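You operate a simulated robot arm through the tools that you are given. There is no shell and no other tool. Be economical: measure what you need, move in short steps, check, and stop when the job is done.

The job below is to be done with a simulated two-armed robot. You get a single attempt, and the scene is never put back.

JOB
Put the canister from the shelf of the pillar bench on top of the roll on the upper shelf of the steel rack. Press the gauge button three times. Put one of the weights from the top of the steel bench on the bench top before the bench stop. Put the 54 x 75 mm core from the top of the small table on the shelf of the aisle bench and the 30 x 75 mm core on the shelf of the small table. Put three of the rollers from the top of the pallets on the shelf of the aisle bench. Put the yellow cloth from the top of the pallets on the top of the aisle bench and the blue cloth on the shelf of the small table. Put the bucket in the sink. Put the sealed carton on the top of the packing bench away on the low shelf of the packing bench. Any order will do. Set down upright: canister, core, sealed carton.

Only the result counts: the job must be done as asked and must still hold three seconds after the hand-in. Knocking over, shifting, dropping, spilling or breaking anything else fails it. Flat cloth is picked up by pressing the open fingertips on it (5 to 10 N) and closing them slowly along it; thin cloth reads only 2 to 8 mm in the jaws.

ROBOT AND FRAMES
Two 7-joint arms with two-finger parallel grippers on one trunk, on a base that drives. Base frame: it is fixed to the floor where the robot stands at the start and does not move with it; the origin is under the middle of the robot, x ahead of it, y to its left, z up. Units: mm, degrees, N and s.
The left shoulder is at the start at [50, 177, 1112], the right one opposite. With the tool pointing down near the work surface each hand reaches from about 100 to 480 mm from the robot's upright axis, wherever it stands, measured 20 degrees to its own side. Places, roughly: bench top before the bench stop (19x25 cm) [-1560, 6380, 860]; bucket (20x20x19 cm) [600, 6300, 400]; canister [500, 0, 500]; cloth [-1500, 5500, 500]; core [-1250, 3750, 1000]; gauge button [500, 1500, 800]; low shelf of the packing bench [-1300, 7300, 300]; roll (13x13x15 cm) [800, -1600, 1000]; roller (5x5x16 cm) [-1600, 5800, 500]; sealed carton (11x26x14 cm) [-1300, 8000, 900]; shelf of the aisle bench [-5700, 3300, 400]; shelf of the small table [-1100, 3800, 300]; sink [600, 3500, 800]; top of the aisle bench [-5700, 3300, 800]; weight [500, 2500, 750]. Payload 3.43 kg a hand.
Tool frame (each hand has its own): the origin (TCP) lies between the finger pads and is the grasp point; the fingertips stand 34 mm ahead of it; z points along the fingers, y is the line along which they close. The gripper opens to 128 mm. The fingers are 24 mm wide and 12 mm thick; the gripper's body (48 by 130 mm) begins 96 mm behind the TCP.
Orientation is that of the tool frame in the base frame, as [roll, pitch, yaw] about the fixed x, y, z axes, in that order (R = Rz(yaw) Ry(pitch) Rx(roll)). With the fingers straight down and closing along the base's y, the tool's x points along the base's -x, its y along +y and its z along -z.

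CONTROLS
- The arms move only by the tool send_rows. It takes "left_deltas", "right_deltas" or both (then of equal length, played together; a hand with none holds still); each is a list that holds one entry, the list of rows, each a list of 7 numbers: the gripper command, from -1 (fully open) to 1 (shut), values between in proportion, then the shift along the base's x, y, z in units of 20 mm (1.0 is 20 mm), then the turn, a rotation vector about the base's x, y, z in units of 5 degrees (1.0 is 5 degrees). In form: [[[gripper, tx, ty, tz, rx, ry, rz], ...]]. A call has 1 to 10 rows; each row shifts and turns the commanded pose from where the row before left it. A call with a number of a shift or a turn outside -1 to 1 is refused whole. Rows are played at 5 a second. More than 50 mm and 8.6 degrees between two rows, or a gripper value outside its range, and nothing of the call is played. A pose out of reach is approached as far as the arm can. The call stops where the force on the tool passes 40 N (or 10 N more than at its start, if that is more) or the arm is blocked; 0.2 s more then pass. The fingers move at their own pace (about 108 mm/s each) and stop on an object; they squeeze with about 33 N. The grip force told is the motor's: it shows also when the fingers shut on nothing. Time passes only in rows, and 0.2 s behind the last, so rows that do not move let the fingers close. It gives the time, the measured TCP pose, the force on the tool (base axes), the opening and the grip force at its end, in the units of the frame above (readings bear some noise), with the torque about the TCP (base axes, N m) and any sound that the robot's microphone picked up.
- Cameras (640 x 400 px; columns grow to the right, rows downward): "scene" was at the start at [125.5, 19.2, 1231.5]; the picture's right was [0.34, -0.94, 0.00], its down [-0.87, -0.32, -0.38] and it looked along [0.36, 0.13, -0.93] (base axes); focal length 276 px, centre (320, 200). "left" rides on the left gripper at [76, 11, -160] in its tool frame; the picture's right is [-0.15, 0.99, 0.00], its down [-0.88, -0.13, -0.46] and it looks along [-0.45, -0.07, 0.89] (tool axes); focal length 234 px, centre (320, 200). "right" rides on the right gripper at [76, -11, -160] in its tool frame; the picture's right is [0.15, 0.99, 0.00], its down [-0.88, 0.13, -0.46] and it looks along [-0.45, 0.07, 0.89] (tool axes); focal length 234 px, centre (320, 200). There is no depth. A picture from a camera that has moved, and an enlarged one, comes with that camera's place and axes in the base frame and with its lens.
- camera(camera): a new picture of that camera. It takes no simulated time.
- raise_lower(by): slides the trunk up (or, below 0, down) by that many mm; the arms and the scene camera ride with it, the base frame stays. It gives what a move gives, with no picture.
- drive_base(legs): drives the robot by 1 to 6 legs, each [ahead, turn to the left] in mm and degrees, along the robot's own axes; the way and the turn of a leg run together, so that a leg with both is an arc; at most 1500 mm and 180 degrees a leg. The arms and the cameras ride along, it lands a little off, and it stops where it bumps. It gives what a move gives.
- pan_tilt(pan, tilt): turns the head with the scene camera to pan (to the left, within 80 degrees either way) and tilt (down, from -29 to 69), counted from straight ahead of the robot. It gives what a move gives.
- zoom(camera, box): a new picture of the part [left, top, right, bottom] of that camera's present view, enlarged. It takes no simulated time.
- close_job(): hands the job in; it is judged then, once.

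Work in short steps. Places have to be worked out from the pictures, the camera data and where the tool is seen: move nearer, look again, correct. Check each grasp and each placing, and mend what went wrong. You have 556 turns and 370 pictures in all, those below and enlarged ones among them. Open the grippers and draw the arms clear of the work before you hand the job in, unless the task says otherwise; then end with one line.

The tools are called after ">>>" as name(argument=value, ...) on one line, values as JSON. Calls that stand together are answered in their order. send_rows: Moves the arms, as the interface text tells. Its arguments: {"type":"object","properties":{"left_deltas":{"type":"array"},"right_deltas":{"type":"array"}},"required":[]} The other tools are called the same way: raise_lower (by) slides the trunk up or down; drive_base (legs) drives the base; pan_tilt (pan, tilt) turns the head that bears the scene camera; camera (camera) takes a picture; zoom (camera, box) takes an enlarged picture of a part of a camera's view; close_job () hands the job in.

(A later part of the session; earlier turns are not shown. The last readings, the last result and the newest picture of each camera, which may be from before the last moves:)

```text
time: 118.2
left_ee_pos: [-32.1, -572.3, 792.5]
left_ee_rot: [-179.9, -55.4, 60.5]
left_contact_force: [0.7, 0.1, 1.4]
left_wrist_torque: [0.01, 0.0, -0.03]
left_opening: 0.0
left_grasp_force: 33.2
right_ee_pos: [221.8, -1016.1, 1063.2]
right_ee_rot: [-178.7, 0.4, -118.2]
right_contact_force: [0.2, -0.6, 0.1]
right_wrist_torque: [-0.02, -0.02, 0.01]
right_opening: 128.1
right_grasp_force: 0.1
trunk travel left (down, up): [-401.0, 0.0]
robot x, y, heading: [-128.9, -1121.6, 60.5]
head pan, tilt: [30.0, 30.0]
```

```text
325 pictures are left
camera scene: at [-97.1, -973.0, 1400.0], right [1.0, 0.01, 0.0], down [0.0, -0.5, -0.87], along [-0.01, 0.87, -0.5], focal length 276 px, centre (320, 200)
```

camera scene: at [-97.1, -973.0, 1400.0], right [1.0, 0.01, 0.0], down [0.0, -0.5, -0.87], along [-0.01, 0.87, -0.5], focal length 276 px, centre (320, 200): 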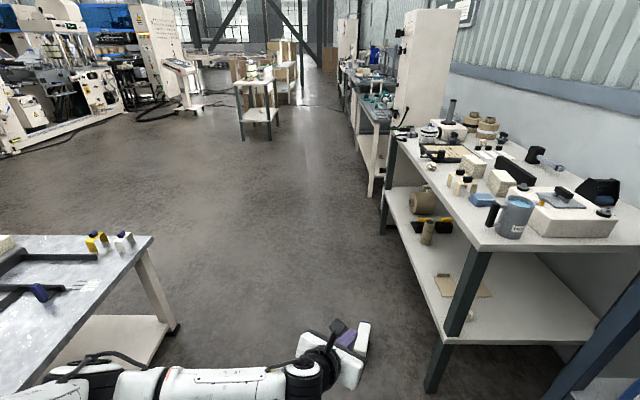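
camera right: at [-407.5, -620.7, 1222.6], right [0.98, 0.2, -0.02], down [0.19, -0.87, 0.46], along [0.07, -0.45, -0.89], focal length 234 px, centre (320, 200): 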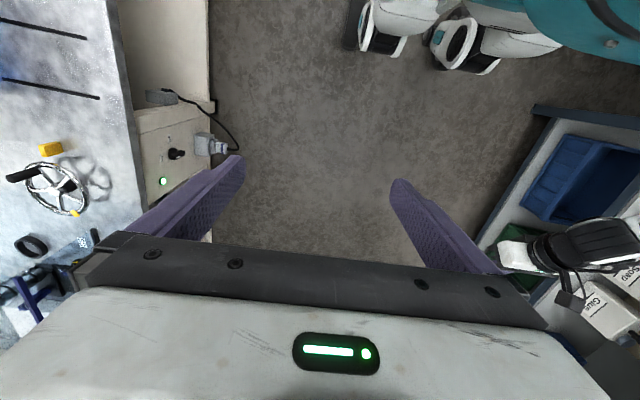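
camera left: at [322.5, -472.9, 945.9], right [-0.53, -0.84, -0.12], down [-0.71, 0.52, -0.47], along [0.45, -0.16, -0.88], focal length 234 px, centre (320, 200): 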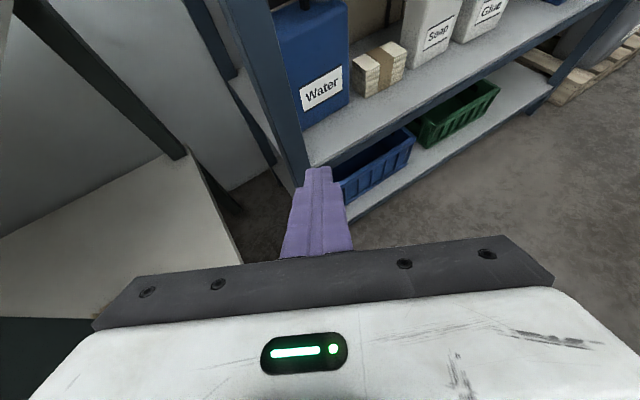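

>>> pan_tilt(pan=-20, tilt=45)

>>> camera(camera="scene")

>>> camera(camera="left")

>>> camera(camera="right")

```text
time: 119.4
left_ee_pos: [-33.9, -571.9, 792.5]
left_ee_rot: [180.0, -55.5, 60.6]
left_contact_force: [-0.6, 0.1, 0.6]
left_wrist_torque: [-0.01, -0.01, 0.0]
left_opening: 0.0
left_grasp_force: 32.9
right_ee_pos: [222.0, -1015.5, 1062.5]
right_ee_rot: [-178.8, 0.4, -118.1]
right_contact_force: [0.2, 0.2, -0.9]
right_wrist_torque: [0.0, 0.01, 0.01]
right_opening: 127.9
right_grasp_force: 0.1
trunk travel left (down, up): [-401.0, 0.0]
robot x, y, heading: [-132.7, -1125.5, 60.2]
head pan, tilt: [-20.0, 45.0]
```

```text
324 pictures are left
camera scene: at [-34.5, -1010.7, 1377.5], right [0.65, -0.76, 0.0], down [-0.54, -0.46, -0.71], along [0.54, 0.46, -0.71], focal length 276 px, centre (320, 200)
```

scene: 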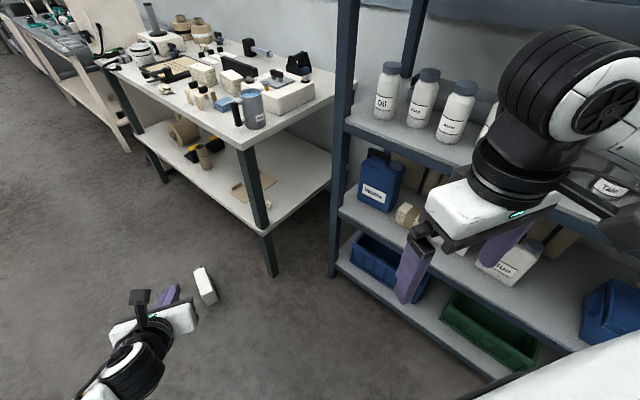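

```text
323 pictures are left
camera left: at [-65.8, -654.8, 945.9], right [0.82, -0.56, -0.12], down [-0.54, -0.7, -0.47], along [0.18, 0.45, -0.88], focal length 234 px, centre (320, 200)
```

left: 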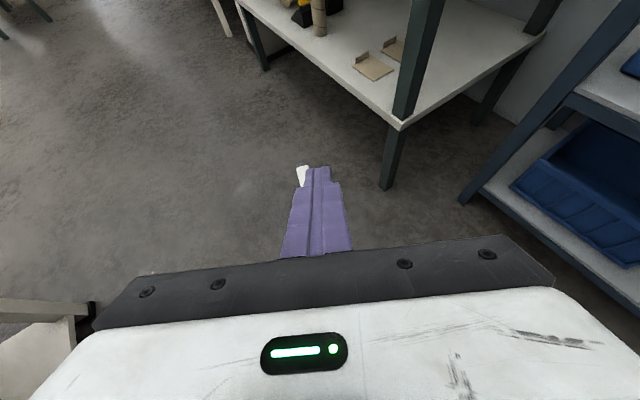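

```text
322 pictures are left
camera right: at [192.5, -1086.9, 1222.6], right [-0.94, 0.34, -0.02], down [0.29, 0.84, 0.46], along [0.18, 0.42, -0.89], focal length 234 px, centre (320, 200)
```

right: 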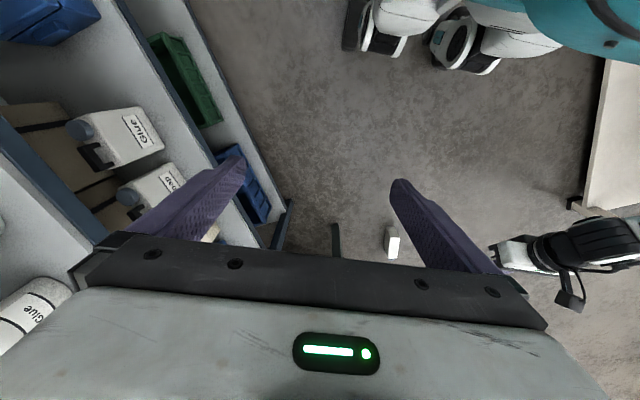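

I see the white canister lying on the floor near [115,-100]. I zoom to see how it lies.

>>> zoom(camera="scene", box=[160, 250, 260, 320])

>>> zoom(camera="right", box=[350, 210, 430, 270])

```text
5.71 times, centred on (210, 285) of scene
camera zoom: at [-34.5, -1010.7, 1377.5], right [0.65, -0.76, 0.0], down [-0.54, -0.46, -0.71], along [0.54, 0.46, -0.71], focal length 1577 px, centre (949, -286)
```

zoom: 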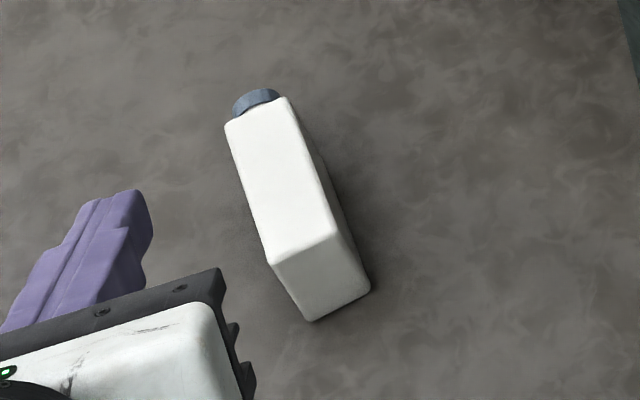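

```text
6.67 times, centred on (390, 240) of right
camera zoom: at [192.5, -1086.9, 1222.6], right [-0.94, 0.34, -0.02], down [0.29, 0.84, 0.46], along [0.18, 0.42, -0.89], focal length 1561 px, centre (-147, -67)
```

zoom: 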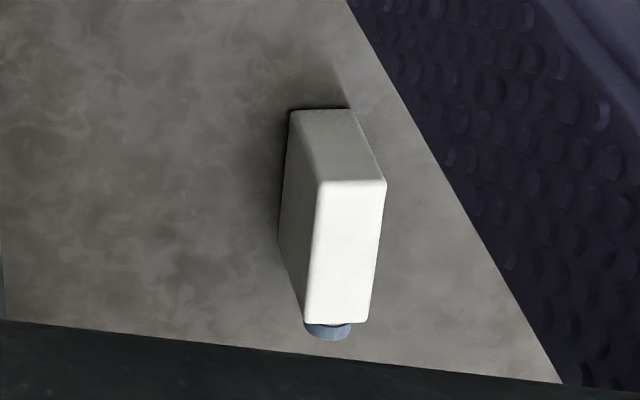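

The canister lies on its narrow side with its top pointing about heading 71°. I'll pick it with the right hand from above across its 65 mm thickness; first I flip the right wrist by 180° (so it can later pitch up) and raise the left hand out of the way.

>>> send_rows(left_deltas=[[[-1, 0, 0, 1, 0, 0, 0], [-1, 0, 0, 1, 0, 0, 0], [-1, 0, 0, 1, 0, 0, 0], [-1, 0, 0, 1, 0, 0, 0], [-1, 0, 0, 1, 0, 0, 0], [-1, 0, 0, 1, 0, 0, 0], [-1, 0, 0, 1, 0, 0, 0], [-1, 0, 0, 1, 0, 0, 0], [-1, 0, 0, 0, 0, 0, 0], [-1, 0, 0, 0, 0, 0, 0]]], right_deltas=[[[-1, 0, 0, -1, 0, 0, 1], [-1, 0, 0, -1, 0, 0, 1], [-1, 0, 0, -1, 0, 0, 1], [-1, 0, 0, -1, 0, 0, 1], [-1, 0, 0, -1, 0, 0, 1], [-1, 0, 0, -1, 0, 0, 1], [-1, 0, 0, -1, 0, 0, 1], [-1, 0, 0, 0, 0, 0, 1], [-1, 0, 0, 0, 0, 0, 1], [-1, 0, 0, 0, 0, 0, 1]]])

>>> send_rows(right_deltas=[[[-1, 0, 0, 0, 0, 0, 1], [-1, 0, 0, 0, 0, 0, 1], [-1, 0, 0, 0, 0, 0, 1], [-1, 0, 0, 0, 0, 0, 1], [-1, 0, 0, 0, 0, 0, 1], [-1, 0, 0, 0, 0, 0, 1], [-1, 0, 0, 0, 0, 0, 1], [-1, 0, 0, 0, 0, 0, 1], [-1, 0, 0, 0, 0, 0, 1], [-1, 0, 0, 0, 0, 0, 1]]])

>>> send_rows(right_deltas=[[[-1, 0, 0, 0, 0, 0, 1], [-1, 0, 0, 0, 0, 0, 1], [-1, 0, 0, 0, 0, 0, 1], [-1, 0, 0, 0, 0, 0, 1], [-1, 0, 0, 0, 0, 0, 1], [-1, 0, 0, 0, 0, 0, 1], [-1, 0, 0, 0, 0, 0, 1], [-1, 0, 0, 0, 0, 0, 1], [-1, 0, 0, 0, 0, 0, 1], [-1, 0, 0, 0, 0, 0, 1]]])

>>> send_rows(right_deltas=[[[-1, 0, 0, 0, 0, 0, 1], [-1, 0, 0, 0, 0, 0, 1], [-1, 0, 0, 0, 0, 0, 1], [-1, 0, 0, 0, 0, 0, 1], [-1, 0, 0, 0, 0, 0, 1], [-1, 0, 0, 0, 0, 0, 0.6], [-1, 0, 0, 0, 0, 0, 0]]])

```text
time: 121.6
left_ee_pos: [-31.8, -573.2, 954.3]
left_ee_rot: [179.8, -55.4, 60.5]
left_contact_force: [-0.3, 0.0, 0.1]
left_wrist_torque: [-0.02, 0.02, 0.01]
left_opening: 127.9
left_grasp_force: 0.0
right_ee_pos: [224.9, -1008.9, 925.6]
right_ee_rot: [-178.7, 0.4, -68.1]
right_contact_force: [-0.3, 0.3, -0.3]
right_wrist_torque: [0.0, 0.02, 0.0]
right_opening: 127.8
right_grasp_force: 0.1
right hand out of reach, approached as far as the arm can: row 1, 2
trunk travel left (down, up): [-401.0, 0.0]
robot x, y, heading: [-130.4, -1125.5, 60.4]
head pan, tilt: [-20.0, 45.0]
```

```text
time: 123.8
left_ee_pos: [-32.0, -572.1, 952.9]
left_ee_rot: [-180.0, -55.3, 60.4]
left_contact_force: [0.0, -0.4, 1.0]
left_wrist_torque: [-0.01, 0.02, 0.01]
left_opening: 128.2
left_grasp_force: 0.0
right_ee_pos: [226.0, -1008.8, 924.5]
right_ee_rot: [-178.8, 0.5, -18.4]
right_contact_force: [0.1, 0.3, -0.7]
right_wrist_torque: [-0.03, 0.01, -0.01]
right_opening: 127.9
right_grasp_force: 0.0
trunk travel left (down, up): [-401.0, 0.0]
robot x, y, heading: [-135.1, -1123.5, 60.3]
head pan, tilt: [-20.0, 45.0]
```

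```text
time: 126.0
left_ee_pos: [-33.6, -572.3, 953.4]
left_ee_rot: [179.9, -55.3, 60.5]
left_contact_force: [0.3, -0.7, -0.2]
left_wrist_torque: [-0.02, -0.01, 0.0]
left_opening: 128.0
left_grasp_force: 0.1
right_ee_pos: [225.6, -1008.6, 923.4]
right_ee_rot: [-178.6, 0.4, 31.8]
right_contact_force: [-0.1, 0.0, -0.3]
right_wrist_torque: [-0.02, 0.0, -0.02]
right_opening: 128.0
right_grasp_force: 0.1
trunk travel left (down, up): [-401.0, 0.0]
robot x, y, heading: [-133.0, -1123.1, 60.1]
head pan, tilt: [-20.0, 45.0]
```

```text
time: 127.6
left_ee_pos: [-31.1, -572.4, 953.1]
left_ee_rot: [-180.0, -55.4, 60.5]
left_contact_force: [-0.7, -0.1, -0.3]
left_wrist_torque: [0.01, 0.0, 0.0]
left_opening: 128.0
left_grasp_force: 0.1
right_ee_pos: [226.0, -1009.1, 925.1]
right_ee_rot: [-178.8, 0.4, 59.7]
right_contact_force: [0.8, -0.6, -0.9]
right_wrist_torque: [0.01, 0.03, 0.02]
right_opening: 127.8
right_grasp_force: 0.2
trunk travel left (down, up): [-401.0, 0.0]
robot x, y, heading: [-133.5, -1123.1, 60.4]
head pan, tilt: [-20.0, 45.0]
```

>>> drive_base(legs=[[0, 35], [650, 0], [0, -24]])

>>> pan_tilt(pan=-20, tilt=60)

>>> camera(camera="right")

>>> camera(camera="scene")

```text
time: 134.1
left_ee_pos: [-209.1, 78.4, 953.6]
left_ee_rot: [179.9, -55.3, 71.9]
left_contact_force: [-0.3, 0.0, -0.2]
left_wrist_torque: [0.02, 0.01, 0.03]
left_opening: 127.9
left_grasp_force: 0.2
right_ee_pos: [130.7, -296.7, 923.6]
right_ee_rot: [-178.6, 0.3, 71.1]
right_contact_force: [0.9, -0.3, -0.8]
right_wrist_torque: [0.03, 0.0, -0.02]
right_opening: 128.3
right_grasp_force: 0.2
trunk travel left (down, up): [-401.0, 0.0]
robot x, y, heading: [-199.8, -484.3, 72.0]
head pan, tilt: [-20.0, 45.0]
```

```text
time: 134.9
left_ee_pos: [-209.6, 79.8, 954.0]
left_ee_rot: [180.0, -55.4, 71.8]
left_contact_force: [0.5, 0.6, 0.3]
left_wrist_torque: [0.03, 0.0, 0.02]
left_opening: 128.0
left_grasp_force: 0.1
right_ee_pos: [131.6, -297.4, 924.6]
right_ee_rot: [-178.8, 0.4, 71.3]
right_contact_force: [-0.4, -0.3, 0.0]
right_wrist_torque: [-0.03, 0.0, -0.02]
right_opening: 127.8
right_grasp_force: 0.1
trunk travel left (down, up): [-401.0, 0.0]
robot x, y, heading: [-199.4, -482.0, 72.3]
head pan, tilt: [-20.0, 60.0]
```

```text
319 pictures are left
camera right: at [149.0, -221.4, 1083.7], right [0.98, -0.18, -0.02], down [-0.15, -0.88, 0.46], along [-0.1, -0.45, -0.89], focal length 234 px, centre (320, 200)
```

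right: 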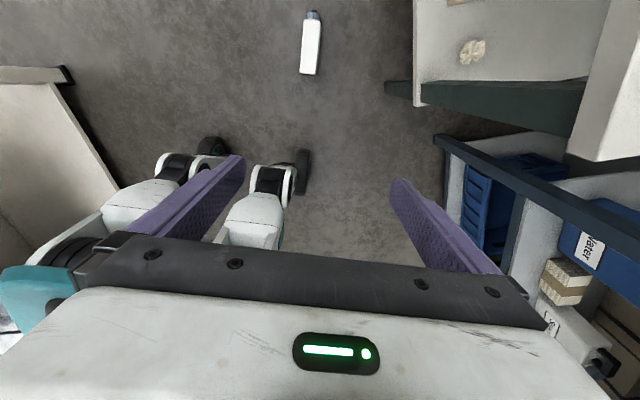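

```text
318 pictures are left
camera scene: at [-133.3, -362.4, 1358.0], right [0.79, -0.62, 0.0], down [-0.53, -0.68, -0.5], along [0.31, 0.39, -0.87], focal length 276 px, centre (320, 200)
```

scene: 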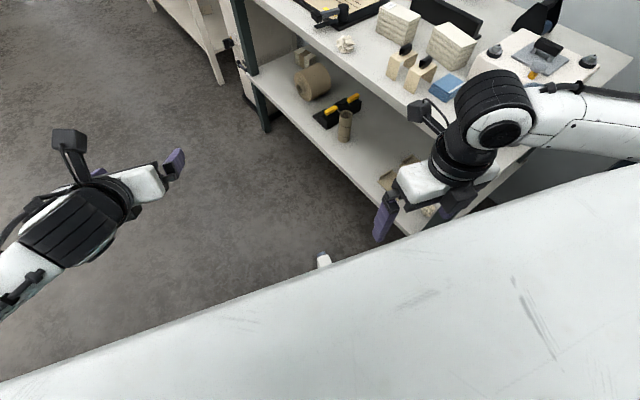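

Canister is centred at about [112,-120], rel. to the robot 440 ahead, 184 right. I move the right hand above it, then lower the trunk.

>>> send_rows(right_deltas=[[[-1, -0.1, 0.98, -0.8, 0, 0, 0], [-1, -0.1, 0.98, -0.8, 0, 0, 0], [-1, -0.1, 0.98, -0.8, 0, 0, 0], [-1, -0.1, 0.98, -0.8, 0, 0, 0], [-1, -0.1, 0.98, -0.8, 0, 0, 0], [-1, -0.1, 0.98, -0.8, 0, 0, 0], [-1, -0.1, 0.98, -0.8, 0, 0, 0], [-1, -0.1, 0.98, -0.8, 0, 0, 0], [-1, -0.1, 0.98, -0.8, 0, 0, 0], [-1, 0, 0, 0, 0, 0, 0]]])

>>> raise_lower(by=-390)

>>> camera(camera="right")

```text
time: 137.1
left_ee_pos: [-208.4, 79.3, 952.5]
left_ee_rot: [-180.0, -55.5, 71.9]
left_contact_force: [-0.3, -0.7, -0.3]
left_wrist_torque: [0.0, 0.0, -0.01]
left_opening: 128.2
left_grasp_force: 0.0
right_ee_pos: [112.8, -119.5, 781.6]
right_ee_rot: [-178.7, 0.4, 71.4]
right_contact_force: [-0.2, 0.3, -0.2]
right_wrist_torque: [-0.01, 0.01, -0.03]
right_opening: 127.9
right_grasp_force: 0.0
trunk travel left (down, up): [-401.0, 0.0]
robot x, y, heading: [-200.7, -477.5, 72.1]
head pan, tilt: [-20.0, 60.0]
```

```text
time: 140.8
left_ee_pos: [-210.2, 78.7, 563.1]
left_ee_rot: [180.0, -55.4, 71.8]
left_contact_force: [-0.6, -0.1, -0.2]
left_wrist_torque: [0.01, -0.02, 0.01]
left_opening: 128.1
left_grasp_force: 0.0
right_ee_pos: [112.2, -118.6, 392.1]
right_ee_rot: [-178.7, 0.4, 71.1]
right_contact_force: [0.4, -1.1, 0.3]
right_wrist_torque: [0.01, -0.03, 0.0]
right_opening: 128.0
right_grasp_force: 0.0
trunk travel left (down, up): [-11.0, 390.0]
robot x, y, heading: [-199.3, -480.3, 71.9]
head pan, tilt: [-20.0, 60.0]
```

```text
317 pictures are left
camera right: at [130.7, -43.8, 551.3], right [0.98, -0.18, -0.02], down [-0.15, -0.88, 0.46], along [-0.1, -0.45, -0.89], focal length 234 px, centre (320, 200)
```

right: 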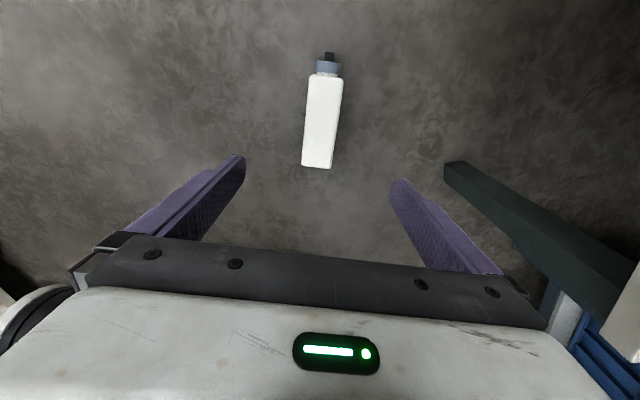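

>>> send_rows(right_deltas=[[[-1, 0, 0, -1, 0, 0, 0.5], [-1, 0, 0, -1, 0, 0, 0], [-1, 0, 0, -1, 0, 0, 0], [-1, 0, 0, -1, 0, 0, 0], [-1, 0, 0, -1, 0, 0, 0], [-1, 0, 0, -1, 0, 0, 0], [-1, 0, 0, -1, 0, 0, 0], [-1, 0, 0, -1, 0, 0, 0], [-1, 0, 0, 0, 0, 0, 0]]])

>>> camera(camera="right")

```text
time: 142.8
left_ee_pos: [-210.3, 78.9, 564.7]
left_ee_rot: [-180.0, -55.4, 71.8]
left_contact_force: [0.1, 0.7, 0.1]
left_wrist_torque: [0.02, 0.01, 0.0]
left_opening: 127.7
left_grasp_force: 0.0
right_ee_pos: [112.3, -118.4, 230.7]
right_ee_rot: [-178.7, 0.3, 73.6]
right_contact_force: [0.0, -0.1, 0.9]
right_wrist_torque: [0.0, 0.01, 0.0]
right_opening: 128.0
right_grasp_force: 0.1
trunk travel left (down, up): [-11.0, 390.0]
robot x, y, heading: [-198.8, -480.8, 71.8]
head pan, tilt: [-20.0, 60.0]
```

```text
316 pictures are left
camera right: at [126.9, -43.3, 389.1], right [0.99, -0.14, -0.02], down [-0.11, -0.88, 0.46], along [-0.08, -0.45, -0.89], focal length 234 px, centre (320, 200)
```

right: 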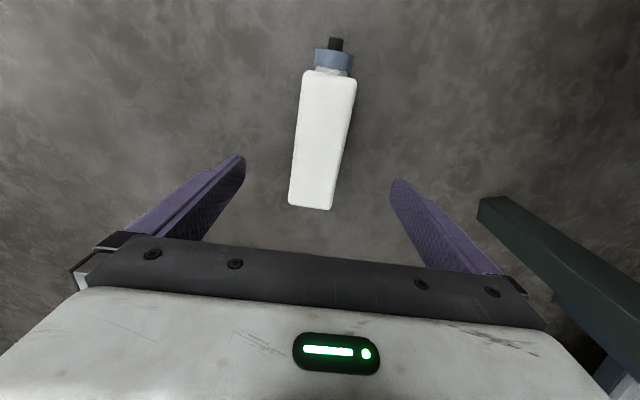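

>>> send_rows(right_deltas=[[[-1, 0, 0.3, -1, 0, 0, 0], [-1, 0, 0, -1, 0, 0, 0], [-1, 0, 0, -1, 0, 0, 0], [-1, 0, 0, -1, 0, 0, 0], [-1, 0, 0, -1, 0, 0, 0], [-1, 0, 0, -1, 0, 0, 0], [-1, 0, 0, -0.8, 0, 0, 0], [-1, 0, 0, 0, 0, 0, 0]]])

>>> camera(camera="right")

```text
time: 144.7
left_ee_pos: [-208.1, 79.8, 563.6]
left_ee_rot: [180.0, -55.4, 71.9]
left_contact_force: [0.0, 0.1, -0.3]
left_wrist_torque: [-0.01, 0.0, -0.01]
left_opening: 128.0
left_grasp_force: 0.1
right_ee_pos: [110.8, -120.6, 135.8]
right_ee_rot: [-178.7, 0.4, 73.7]
right_contact_force: [0.2, -0.4, 0.0]
right_wrist_torque: [0.0, -0.01, 0.0]
right_opening: 128.0
right_grasp_force: 0.1
right hand out of reach, approached as far as the arm can: row 5, 6, 7
trunk travel left (down, up): [-11.0, 390.0]
robot x, y, heading: [-196.2, -477.9, 71.7]
head pan, tilt: [-20.0, 60.0]
```

```text
315 pictures are left
camera right: at [125.5, -44.8, 295.0], right [0.99, -0.14, -0.02], down [-0.11, -0.88, 0.46], along [-0.08, -0.45, -0.89], focal length 234 px, centre (320, 200)
```

right: 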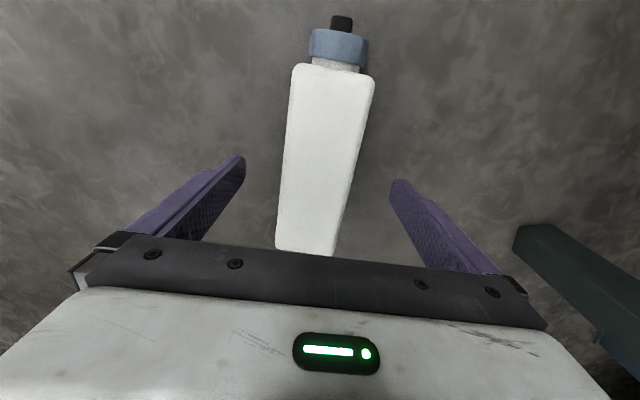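

Out of reach by ~45 mm here. I lift, drive 110 mm nearer, and shift the hand back over the canister.

>>> send_rows(right_deltas=[[[-1, 0, 0, 1, 0, 0, 0], [-1, 0, 0, 1, 0, 0, 0], [-1, 0, 0, 1, 0, 0, 0], [-1, 0, 0, 1, 0, 0, 0], [-1, 0, 0, 1, 0, 0, 0], [-1, 0, 0, 1, 0, 0, 0]]])

>>> drive_base(legs=[[110, 0]])

>>> raise_lower(by=-11)

>>> send_rows(right_deltas=[[[-1, -0.3, -0.95, 0, 0, 0, 0], [-1, -0.3, -0.95, 0, 0, 0, 0], [-1, -0.3, -0.95, 0, 0, 0, 0], [-1, -0.3, -0.95, 0, 0, 0, 0], [-1, -0.3, -0.95, 0, 0, 0, 0], [-1, 0, 0, 0, 0, 0, 0]]])

```text
time: 146.1
left_ee_pos: [-208.7, 78.5, 562.5]
left_ee_rot: [180.0, -55.4, 71.9]
left_contact_force: [0.0, -0.4, 0.2]
left_wrist_torque: [-0.04, 0.03, 0.03]
left_opening: 127.9
left_grasp_force: 0.0
right_ee_pos: [108.5, -122.2, 254.4]
right_ee_rot: [-178.7, 0.4, 73.7]
right_contact_force: [-0.6, 0.2, -0.7]
right_wrist_torque: [0.04, 0.02, 0.01]
right_opening: 128.1
right_grasp_force: 0.1
trunk travel left (down, up): [-11.0, 390.0]
robot x, y, heading: [-197.9, -481.0, 72.0]
head pan, tilt: [-20.0, 60.0]
```

```text
time: 147.2
left_ee_pos: [-174.6, 186.6, 562.3]
left_ee_rot: [179.9, -55.4, 71.9]
left_contact_force: [0.0, 0.3, 0.2]
left_wrist_torque: [0.01, -0.01, -0.01]
left_opening: 128.0
left_grasp_force: 0.0
right_ee_pos: [143.7, -15.4, 255.9]
right_ee_rot: [-178.7, 0.3, 73.7]
right_contact_force: [1.6, 0.6, -0.1]
right_wrist_torque: [-0.01, -0.02, -0.05]
right_opening: 128.1
right_grasp_force: 0.0
trunk travel left (down, up): [-11.0, 390.0]
robot x, y, heading: [-158.7, -373.3, 71.9]
head pan, tilt: [-20.0, 60.0]
```

```text
time: 147.8
left_ee_pos: [-173.4, 185.4, 553.2]
left_ee_rot: [-179.9, -55.4, 71.9]
left_contact_force: [-0.1, 0.2, 0.2]
left_wrist_torque: [-0.01, -0.02, 0.01]
left_opening: 128.1
left_grasp_force: 0.0
right_ee_pos: [143.8, -16.1, 243.3]
right_ee_rot: [-178.7, 0.5, 73.7]
right_contact_force: [-0.2, -0.7, -1.8]
right_wrist_torque: [-0.04, 0.02, 0.03]
right_opening: 128.2
right_grasp_force: 0.1
trunk travel left (down, up): [0.0, 401.0]
robot x, y, heading: [-162.5, -378.4, 71.7]
head pan, tilt: [-20.0, 60.0]
```

```text
time: 149.2
left_ee_pos: [-174.0, 185.9, 552.4]
left_ee_rot: [179.9, -55.4, 71.9]
left_contact_force: [0.5, -0.1, -0.4]
left_wrist_torque: [0.01, -0.02, -0.02]
left_opening: 127.9
left_grasp_force: 0.0
right_ee_pos: [114.2, -110.6, 244.6]
right_ee_rot: [-178.6, 0.3, 73.7]
right_contact_force: [0.0, 0.3, 0.2]
right_wrist_torque: [-0.01, -0.02, -0.01]
right_opening: 127.9
right_grasp_force: 0.1
trunk travel left (down, up): [0.0, 401.0]
robot x, y, heading: [-164.2, -376.3, 72.2]
head pan, tilt: [-20.0, 60.0]
```

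Now above the canister centre; I lower to about z=80.

>>> send_rows(right_deltas=[[[-1, 0, 0, -1, 0, 0, 0], [-1, 0, 0, -1, 0, 0, 0], [-1, 0, 0, -1, 0, 0, 0], [-1, 0, 0, -1, 0, 0, 0], [-1, 0, 0, -1, 0, 0, 0], [-1, 0, 0, -1, 0, 0, 0], [-1, 0, 0, -1, 0, 0, 0], [-1, 0, 0, -1, 0, 0, 0], [-1, 0, 0, 0, 0, 0, 0]]])

>>> camera(camera="right")

```text
time: 151.2
left_ee_pos: [-175.4, 185.9, 552.7]
left_ee_rot: [180.0, -55.4, 72.0]
left_contact_force: [0.1, 0.2, 0.6]
left_wrist_torque: [0.02, 0.02, 0.01]
left_opening: 127.6
left_grasp_force: 0.1
right_ee_pos: [114.1, -109.0, 83.1]
right_ee_rot: [-178.7, 0.3, 73.8]
right_contact_force: [0.2, -0.5, 0.2]
right_wrist_torque: [-0.02, 0.04, 0.04]
right_opening: 128.1
right_grasp_force: 0.1
trunk travel left (down, up): [0.0, 401.0]
robot x, y, heading: [-163.5, -378.4, 72.0]
head pan, tilt: [-20.0, 60.0]
```

```text
314 pictures are left
camera right: at [129.2, -33.0, 242.3], right [0.99, -0.14, -0.02], down [-0.11, -0.88, 0.46], along [-0.08, -0.45, -0.89], focal length 234 px, centre (320, 200)
```

right: 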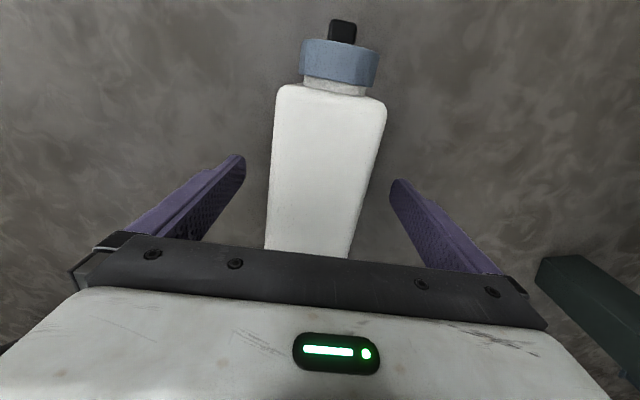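

>>> send_rows(right_deltas=[[[1, 0, 0, 0, 0, 0, 0], [1, 0, 0, 0, 0, 0, 0], [1, 0, 0, 0, 0, 0, 0], [1, 0, 0, 0, 0, 0, 0], [1, 0, 0, 0.5, 0, 0, 0], [1, 0, 0, 0.5, 0, 0, 0], [1, 0, 0, 0.5, 0, 0, 0], [1, 0, 0, 0.5, 0, 0, 0]]])

>>> camera(camera="right")

```text
time: 153.0
left_ee_pos: [-175.2, 185.0, 552.7]
left_ee_rot: [180.0, -55.4, 71.8]
left_contact_force: [0.4, -0.2, -1.2]
left_wrist_torque: [0.02, 0.01, 0.02]
left_opening: 127.8
left_grasp_force: 0.0
right_ee_pos: [113.7, -110.2, 123.6]
right_ee_rot: [-178.7, 0.3, 73.7]
right_contact_force: [0.6, -0.4, -9.5]
right_wrist_torque: [0.03, 0.0, -0.02]
right_opening: 59.7
right_grasp_force: 33.6
trunk travel left (down, up): [0.0, 401.0]
robot x, y, heading: [-160.5, -373.5, 71.9]
head pan, tilt: [-20.0, 60.0]
```

```text
313 pictures are left
camera right: at [128.4, -34.3, 282.8], right [0.99, -0.14, -0.02], down [-0.11, -0.88, 0.46], along [-0.08, -0.45, -0.89], focal length 234 px, centre (320, 200)
```

right: 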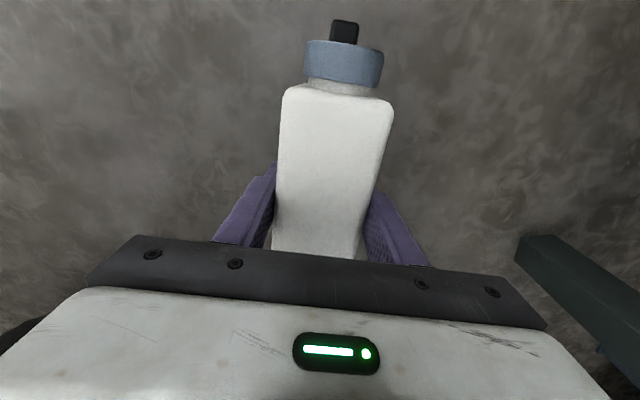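

The canister is held firmly (60 mm, 9.5 N). I raise the trunk, then lift the hand and pitch it up to bring the canister upright.

>>> raise_lower(by=380)

>>> send_rows(right_deltas=[[[1, 0, 0, 1, 0, 0, 0], [1, 0, 0, 1, 0, 0, 0], [1, 0, 0, 1, 0, 0, 0], [1, 0, 0, 1, 0, 0, 0], [1, 0, 0, 1, 0, 0, 0], [1, 0, 0, 1, 0, 0, 0], [1, 0, 0, 1, 0, 0, 0], [1, 0, 0, 1, 0, 0, 0], [1, 0, 0, 1, 0, 0, 0], [1, 0, 0, 1, 0, 0, 0]]])

>>> send_rows(right_deltas=[[[1, 0.15, 0.5, 0.5, 0.951, -0.309, 0], [1, 0.15, 0.5, 0.5, 0.951, -0.309, 0], [1, 0.15, 0.5, 0.5, 0.951, -0.309, 0], [1, 0.15, 0.5, 0.5, 0.951, -0.309, 0], [1, 0.15, 0.5, 0.5, 0.951, -0.309, 0], [1, 0, 0, 0.5, 0.951, -0.309, 0], [1, 0, 0, 0.5, 0.951, -0.309, 0], [1, 0, 0, 0.5, 0.951, -0.309, 0], [1, 0, 0, 0, 0.951, -0.309, 0], [1, 0, 0, 0, 0.951, -0.309, 0]]])

```text
time: 156.7
left_ee_pos: [-174.2, 185.4, 931.6]
left_ee_rot: [179.9, -55.4, 71.9]
left_contact_force: [0.5, -1.2, -0.1]
left_wrist_torque: [0.01, 0.01, 0.0]
left_opening: 128.2
left_grasp_force: 0.1
right_ee_pos: [113.2, -110.3, 503.7]
right_ee_rot: [-178.7, 0.5, 73.6]
right_contact_force: [-0.1, -0.3, -9.4]
right_wrist_torque: [0.05, -0.04, 0.01]
right_opening: 60.1
right_grasp_force: 33.0
trunk travel left (down, up): [-380.0, 21.0]
robot x, y, heading: [-160.4, -373.1, 72.0]
head pan, tilt: [-20.0, 60.0]
```

```text
time: 158.9
left_ee_pos: [-174.3, 185.7, 932.2]
left_ee_rot: [179.9, -55.4, 71.9]
left_contact_force: [-0.6, 0.4, -0.2]
left_wrist_torque: [0.01, -0.01, 0.01]
left_opening: 127.9
left_grasp_force: 0.2
right_ee_pos: [113.1, -110.3, 704.7]
right_ee_rot: [-178.6, 0.4, 73.7]
right_contact_force: [0.5, -0.4, -8.9]
right_wrist_torque: [0.06, -0.01, -0.04]
right_opening: 60.0
right_grasp_force: 33.0
trunk travel left (down, up): [-380.0, 21.0]
robot x, y, heading: [-163.0, -370.6, 71.6]
head pan, tilt: [-20.0, 60.0]
```

```text
time: 161.1
left_ee_pos: [-174.5, 184.6, 932.3]
left_ee_rot: [180.0, -55.4, 72.0]
left_contact_force: [0.3, -0.1, 0.8]
left_wrist_torque: [-0.05, -0.01, -0.03]
left_opening: 128.0
left_grasp_force: 0.1
right_ee_pos: [127.1, -61.2, 783.8]
right_ee_rot: [179.4, -49.5, 74.6]
right_contact_force: [0.0, 0.9, -9.3]
right_wrist_torque: [-0.13, 0.03, 0.0]
right_opening: 59.9
right_grasp_force: 33.2
trunk travel left (down, up): [-380.0, 21.0]
robot x, y, heading: [-165.0, -374.0, 72.1]
head pan, tilt: [-20.0, 60.0]
```

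>>> send_rows(right_deltas=[[[1, 0, 0, 0.5, 0.951, -0.309, 0], [1, 0, 0, 0.5, 0.951, -0.309, 0], [1, 0, 0, 0.5, 0.951, -0.309, 0], [1, 0, 0, 0.5, 0.951, -0.309, 0], [1, 0, 0, 0.5, 0.951, -0.309, 0], [1, 0, 0, 0.5, 0.951, -0.309, 0], [1, 0, 0, 0, 0.951, -0.309, 0], [1, 0, 0, 0, 0.951, -0.309, 0]]])

>>> pan_tilt(pan=-25, tilt=40)

>>> camera(camera="scene")

```text
time: 162.9
left_ee_pos: [-173.8, 185.7, 931.5]
left_ee_rot: [-179.9, -55.4, 71.9]
left_contact_force: [-0.1, 0.0, -0.3]
left_wrist_torque: [-0.02, -0.01, -0.03]
left_opening: 128.0
left_grasp_force: 0.0
right_ee_pos: [128.6, -61.3, 843.1]
right_ee_rot: [110.8, -88.2, 142.3]
right_contact_force: [0.6, 0.7, -9.4]
right_wrist_torque: [-0.2, 0.06, -0.03]
right_opening: 59.9
right_grasp_force: 32.8
trunk travel left (down, up): [-380.0, 21.0]
robot x, y, heading: [-162.5, -375.0, 71.8]
head pan, tilt: [-20.0, 60.0]
```

```text
time: 163.7
left_ee_pos: [-174.2, 185.8, 932.1]
left_ee_rot: [180.0, -55.4, 71.9]
left_contact_force: [-0.8, 0.5, -0.1]
left_wrist_torque: [0.02, -0.01, 0.0]
left_opening: 128.2
left_grasp_force: 0.0
right_ee_pos: [128.2, -61.3, 843.3]
right_ee_rot: [110.2, -88.2, 143.1]
right_contact_force: [0.4, -0.3, -9.2]
right_wrist_torque: [-0.22, 0.05, -0.02]
right_opening: 59.8
right_grasp_force: 32.9
trunk travel left (down, up): [-380.0, 21.0]
robot x, y, heading: [-164.5, -378.0, 71.9]
head pan, tilt: [-25.0, 40.0]
```

```text
312 pictures are left
camera scene: at [-81.2, -246.0, 1363.5], right [0.73, -0.68, 0.0], down [-0.44, -0.47, -0.77], along [0.52, 0.56, -0.64], focal length 276 px, centre (320, 200)
```

scene: 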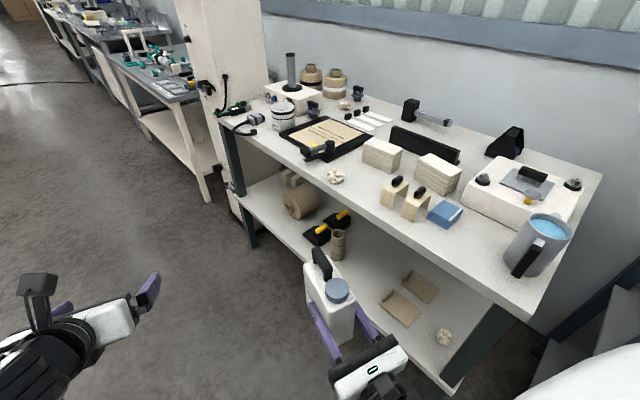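

The canister is upright. I retract the left hand, back away from the bench, and drive in gentle small legs to the rack, checking the grip.

>>> send_rows(left_deltas=[[[-1, -0.28, -0.9, 0, 0, 0, 0], [-1, -0.28, -0.9, 0, 0, 0, 0], [-1, -0.28, -0.9, 0, 0, 0, 0], [-1, -0.28, -0.9, 0, 0, 0, 0], [-1, -0.28, -0.9, 0, 0, 0, 0], [-1, -0.28, -0.9, 0, 0, 0, 0], [-1, -0.28, -0.9, 0, 0, 0, 0], [-1, -0.28, -0.9, 0, 0, 0, 0]]], right_deltas=[[[1, -0.2, -0.6, 0, 0, 0, 0], [1, -0.2, -0.6, 0, 0, 0, 0], [1, -0.2, -0.6, 0, 0, 0, 0], [1, -0.2, -0.6, 0, 0, 0, 0], [1, 0, 0, 0, 0, 0, 0], [1, 0, 0, 0, 0, 0, 0], [1, 0, 0, 0, 0, 0, 0], [1, 0, 0, 0, 0, 0, 0]]])

>>> drive_base(legs=[[-300, 0], [0, -20], [0, -20]])

>>> drive_base(legs=[[0, -20], [0, -20], [0, -20], [0, -20], [0, -20], [0, -6]])

```text
time: 165.7
left_ee_pos: [-207.7, 55.6, 915.5]
left_ee_rot: [-179.9, -55.4, 71.8]
left_contact_force: [0.2, 0.3, -0.9]
left_wrist_torque: [-0.01, 0.0, 0.02]
left_opening: 128.0
left_grasp_force: 0.1
left hand out of reach, approached as far as the arm can: row 7, 8
right_ee_pos: [137.0, -87.5, 863.0]
right_ee_rot: [36.3, -86.1, -145.6]
right_contact_force: [0.9, 0.2, -8.8]
right_wrist_torque: [-0.17, 0.05, -0.01]
right_opening: 59.7
right_grasp_force: 32.3
trunk travel left (down, up): [-380.0, 21.0]
robot x, y, heading: [-163.9, -373.7, 72.0]
head pan, tilt: [-25.0, 40.0]
stopped in row 8 (right hand): the arm was blocked; the commanded pose is now the measured one
```

```text
time: 170.0
left_ee_pos: [-18.4, -306.1, 915.8]
left_ee_rot: [-179.9, -55.4, 32.1]
left_contact_force: [0.3, 1.3, -1.0]
left_wrist_torque: [-0.03, 0.02, 0.01]
left_opening: 128.0
left_grasp_force: 0.1
right_ee_pos: [157.3, -635.0, 864.4]
right_ee_rot: [33.4, -85.8, 177.6]
right_contact_force: [-0.2, -0.5, -9.1]
right_wrist_torque: [-0.12, 0.19, 0.03]
right_opening: 59.7
right_grasp_force: 33.1
trunk travel left (down, up): [-380.0, 21.0]
robot x, y, heading: [-254.6, -667.3, 32.0]
head pan, tilt: [-25.0, 40.0]
```

```text
time: 176.3
left_ee_pos: [18.7, -997.5, 915.7]
left_ee_rot: [-179.9, -55.4, -74.5]
left_contact_force: [-0.7, -0.1, 0.0]
left_wrist_torque: [0.01, -0.01, -0.01]
left_opening: 127.6
left_grasp_force: 0.1
right_ee_pos: [-348.8, -1071.1, 864.0]
right_ee_rot: [33.4, -86.0, 71.0]
right_contact_force: [-0.1, 0.4, -9.3]
right_wrist_torque: [0.22, 0.04, -0.01]
right_opening: 60.0
right_grasp_force: 33.5
trunk travel left (down, up): [-380.0, 21.0]
robot x, y, heading: [-257.4, -668.3, -74.4]
head pan, tilt: [-25.0, 40.0]
```

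Still held. On to the rack front.

>>> drive_base(legs=[[400, 0], [380, 0], [0, 20], [0, 20], [0, 20], [0, 15]])

>>> raise_lower(by=21)

>>> pan_tilt(pan=-10, tilt=15)

>>> camera(camera="scene")

```text
time: 184.9
left_ee_pos: [340.8, -1225.1, 913.5]
left_ee_rot: [-179.8, -55.4, 0.7]
left_contact_force: [0.3, -0.5, -0.4]
left_wrist_torque: [0.03, 0.01, 0.0]
left_opening: 128.0
left_grasp_force: 0.0
right_ee_pos: [318.9, -1597.3, 863.4]
right_ee_rot: [34.4, -85.9, 145.2]
right_contact_force: [0.6, 0.7, -9.3]
right_wrist_torque: [-0.01, 0.2, 0.01]
right_opening: 59.9
right_grasp_force: 33.2
trunk travel left (down, up): [-380.0, 21.0]
robot x, y, heading: [-50.2, -1407.0, 0.6]
head pan, tilt: [-25.0, 40.0]
```

```text
time: 185.6
left_ee_pos: [341.6, -1224.9, 938.3]
left_ee_rot: [-179.7, -55.3, 0.7]
left_contact_force: [0.9, 0.3, 0.4]
left_wrist_torque: [-0.01, 0.03, -0.03]
left_opening: 128.0
left_grasp_force: 0.1
right_ee_pos: [318.5, -1598.5, 884.2]
right_ee_rot: [36.4, -86.1, 143.2]
right_contact_force: [-0.2, 0.6, -9.5]
right_wrist_torque: [0.02, 0.23, -0.01]
right_opening: 60.0
right_grasp_force: 32.6
trunk travel left (down, up): [-401.0, 0.0]
robot x, y, heading: [-49.0, -1411.2, 1.0]
head pan, tilt: [-25.0, 40.0]
```

```text
time: 186.5
left_ee_pos: [341.0, -1225.3, 936.8]
left_ee_rot: [-179.8, -55.4, 0.7]
left_contact_force: [1.3, -0.1, 0.2]
left_wrist_torque: [-0.03, -0.01, 0.01]
left_opening: 127.8
left_grasp_force: 0.1
right_ee_pos: [319.9, -1598.7, 884.2]
right_ee_rot: [34.7, -86.0, 144.9]
right_contact_force: [0.3, 0.1, -9.5]
right_wrist_torque: [0.0, 0.23, 0.0]
right_opening: 60.1
right_grasp_force: 33.1
trunk travel left (down, up): [-401.0, 0.0]
robot x, y, heading: [-49.2, -1407.6, 1.0]
head pan, tilt: [-10.0, 15.0]
```

```text
311 pictures are left
camera scene: at [114.4, -1422.0, 1424.1], right [-0.16, -0.99, 0.0], down [-0.26, 0.04, -0.97], along [0.95, -0.15, -0.26], focal length 276 px, centre (320, 200)
```

scene: 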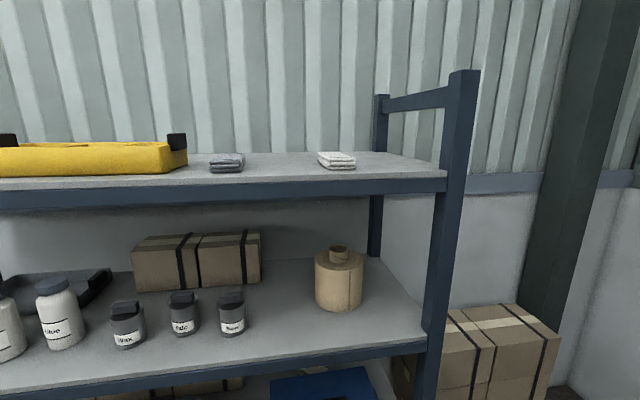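

>>> zoom(camera="scene", box=[280, 220, 400, 330])

>>> zoom(camera="scene", box=[220, 140, 480, 380])

```text
3.64 times, centred on (340, 275) of scene
camera zoom: at [114.4, -1422.0, 1424.1], right [-0.16, -0.99, 0.0], down [-0.26, 0.04, -0.97], along [0.95, -0.15, -0.26], focal length 1003 px, centre (247, -73)
```

zoom: 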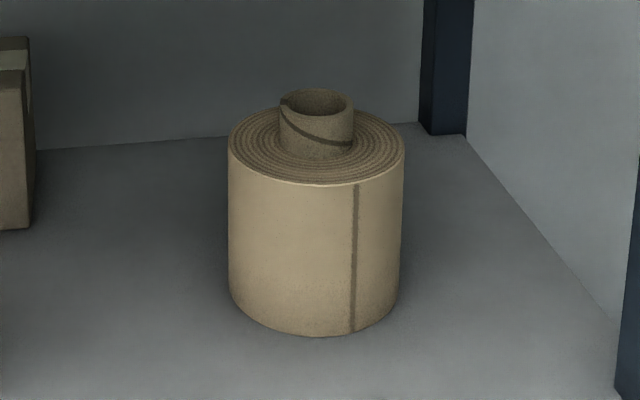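

```text
1.67 times, centred on (350, 260) of scene
camera zoom: at [114.4, -1422.0, 1424.1], right [-0.16, -0.99, 0.0], down [-0.26, 0.04, -0.97], along [0.95, -0.15, -0.26], focal length 460 px, centre (270, 100)
```

zoom: 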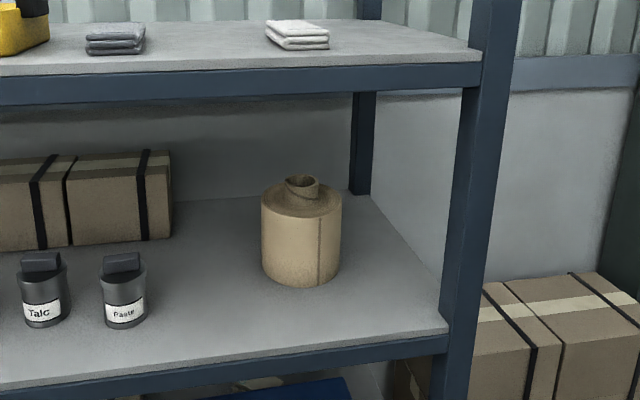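

The roll carries a core stub on top, at about [754,-1574], top z≈1118, and the shelf beam above is near 1299 — tight for the ~205 mm canister. I measure heights precisely with the head level at that height.

>>> raise_lower(by=-140)

>>> pan_tilt(pan=-10, tilt=0)

>>> camera(camera="scene")

>>> zoom(camera="scene", box=[260, 150, 460, 310])

```text
time: 188.2
left_ee_pos: [340.4, -1225.0, 796.6]
left_ee_rot: [-179.8, -55.4, 0.7]
left_contact_force: [-0.2, 0.8, 0.5]
left_wrist_torque: [0.02, 0.01, 0.01]
left_opening: 128.0
left_grasp_force: 0.0
right_ee_pos: [319.4, -1598.0, 744.5]
right_ee_rot: [34.0, -85.9, 145.5]
right_contact_force: [-0.7, 0.2, -9.4]
right_wrist_torque: [0.02, 0.24, 0.03]
right_opening: 59.9
right_grasp_force: 33.1
trunk travel left (down, up): [-261.0, 140.0]
robot x, y, heading: [-48.7, -1404.2, 0.7]
head pan, tilt: [-10.0, 15.0]
```

```text
time: 188.9
left_ee_pos: [341.3, -1223.5, 797.0]
left_ee_rot: [-179.8, -55.4, 0.7]
left_contact_force: [-0.1, -1.2, -0.3]
left_wrist_torque: [0.01, -0.01, -0.03]
left_opening: 128.0
left_grasp_force: 0.0
right_ee_pos: [318.2, -1598.2, 743.4]
right_ee_rot: [34.2, -85.9, 145.3]
right_contact_force: [0.2, 0.0, -9.2]
right_wrist_torque: [0.03, 0.28, 0.04]
right_opening: 60.3
right_grasp_force: 33.0
trunk travel left (down, up): [-261.0, 140.0]
robot x, y, heading: [-54.4, -1406.9, 0.9]
head pan, tilt: [-10.0, 0.0]
```

```text
308 pictures are left
camera scene: at [111.0, -1421.3, 1308.2], right [-0.16, -0.99, 0.0], down [0.0, 0.0, -1.0], along [0.99, -0.16, 0.0], focal length 276 px, centre (320, 200)
```

scene: 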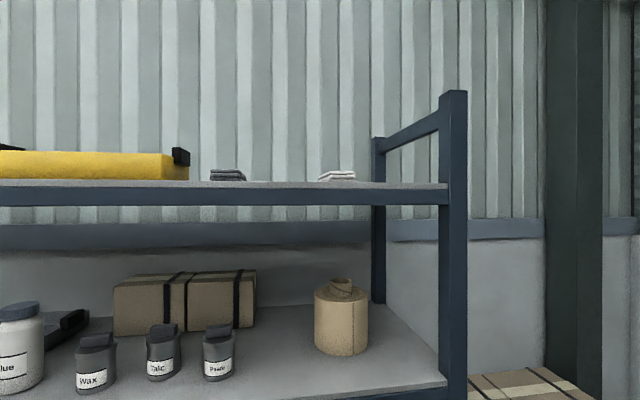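

```text
2.50 times, centred on (360, 230) of scene
camera zoom: at [111.0, -1421.3, 1308.2], right [-0.16, -0.99, 0.0], down [0.0, 0.0, -1.0], along [0.99, -0.16, 0.0], focal length 690 px, centre (220, 125)
```

zoom: 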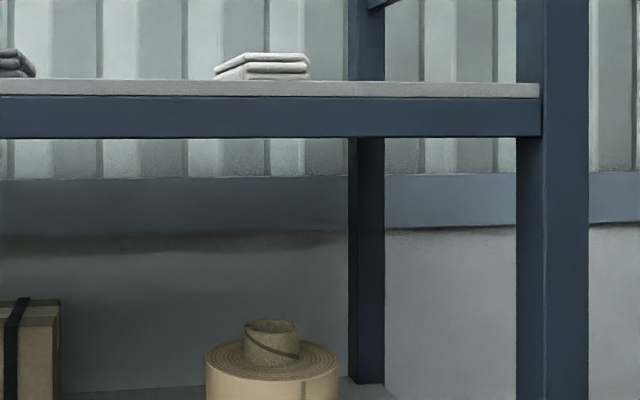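

Beam underside ≈1300, stub top ≈1117: 183 mm gap at the front beam. I measure the canister itself, now held upright.

>>> pan_tilt(pan=-35, tilt=50)

>>> camera(camera="scene")

>>> camera(camera="right")

>>> camera(camera="left")

```text
time: 190.1
left_ee_pos: [340.9, -1224.9, 797.0]
left_ee_rot: [-179.8, -55.4, 0.7]
left_contact_force: [-0.3, -0.1, -0.4]
left_wrist_torque: [0.0, -0.03, -0.01]
left_opening: 128.0
left_grasp_force: 0.2
right_ee_pos: [318.2, -1598.7, 745.1]
right_ee_rot: [34.5, -86.0, 145.1]
right_contact_force: [-0.3, -0.6, -9.2]
right_wrist_torque: [-0.03, 0.23, -0.02]
right_opening: 59.8
right_grasp_force: 33.1
trunk travel left (down, up): [-261.0, 140.0]
robot x, y, heading: [-51.3, -1405.5, 0.8]
head pan, tilt: [-35.0, 50.0]
```

```text
306 pictures are left
camera scene: at [85.8, -1450.2, 1230.5], right [-0.56, -0.83, 0.0], down [-0.63, 0.43, -0.64], along [0.53, -0.36, -0.77], focal length 276 px, centre (320, 200)
```

scene: 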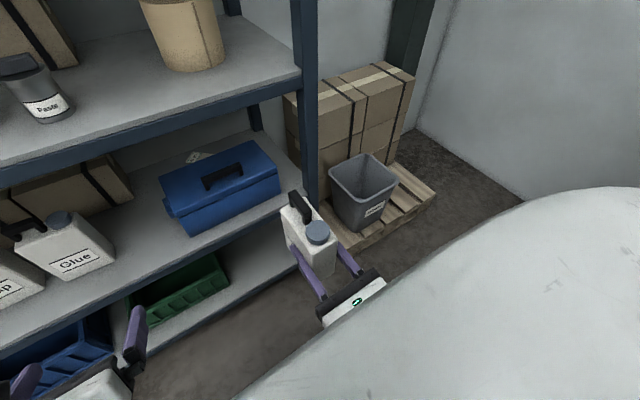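

```text
305 pictures are left
camera right: at [155.8, -1582.6, 810.3], right [-0.02, -0.98, 0.19], down [-0.4, -0.16, -0.9], along [0.91, -0.09, -0.4], focal length 234 px, centre (320, 200)
```

right: 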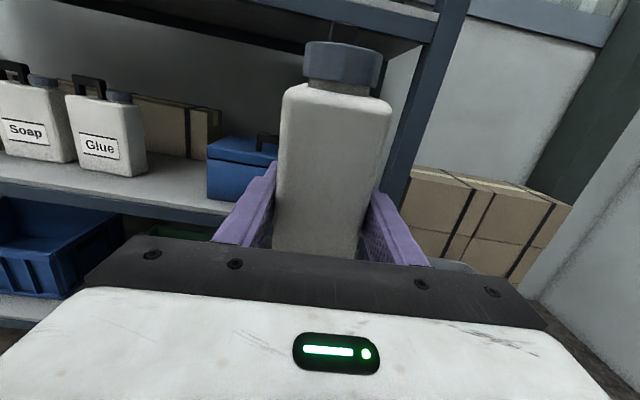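

```text
304 pictures are left
camera left: at [253.9, -1238.0, 949.8], right [-0.07, -0.99, -0.12], down [-0.88, 0.12, -0.47], along [0.48, 0.08, -0.88], focal length 234 px, centre (320, 200)
```

left: 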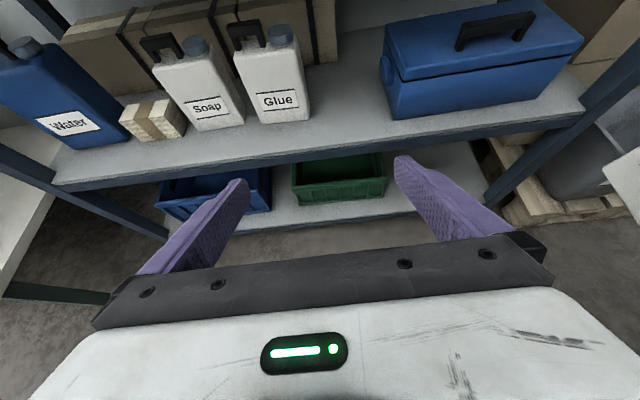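

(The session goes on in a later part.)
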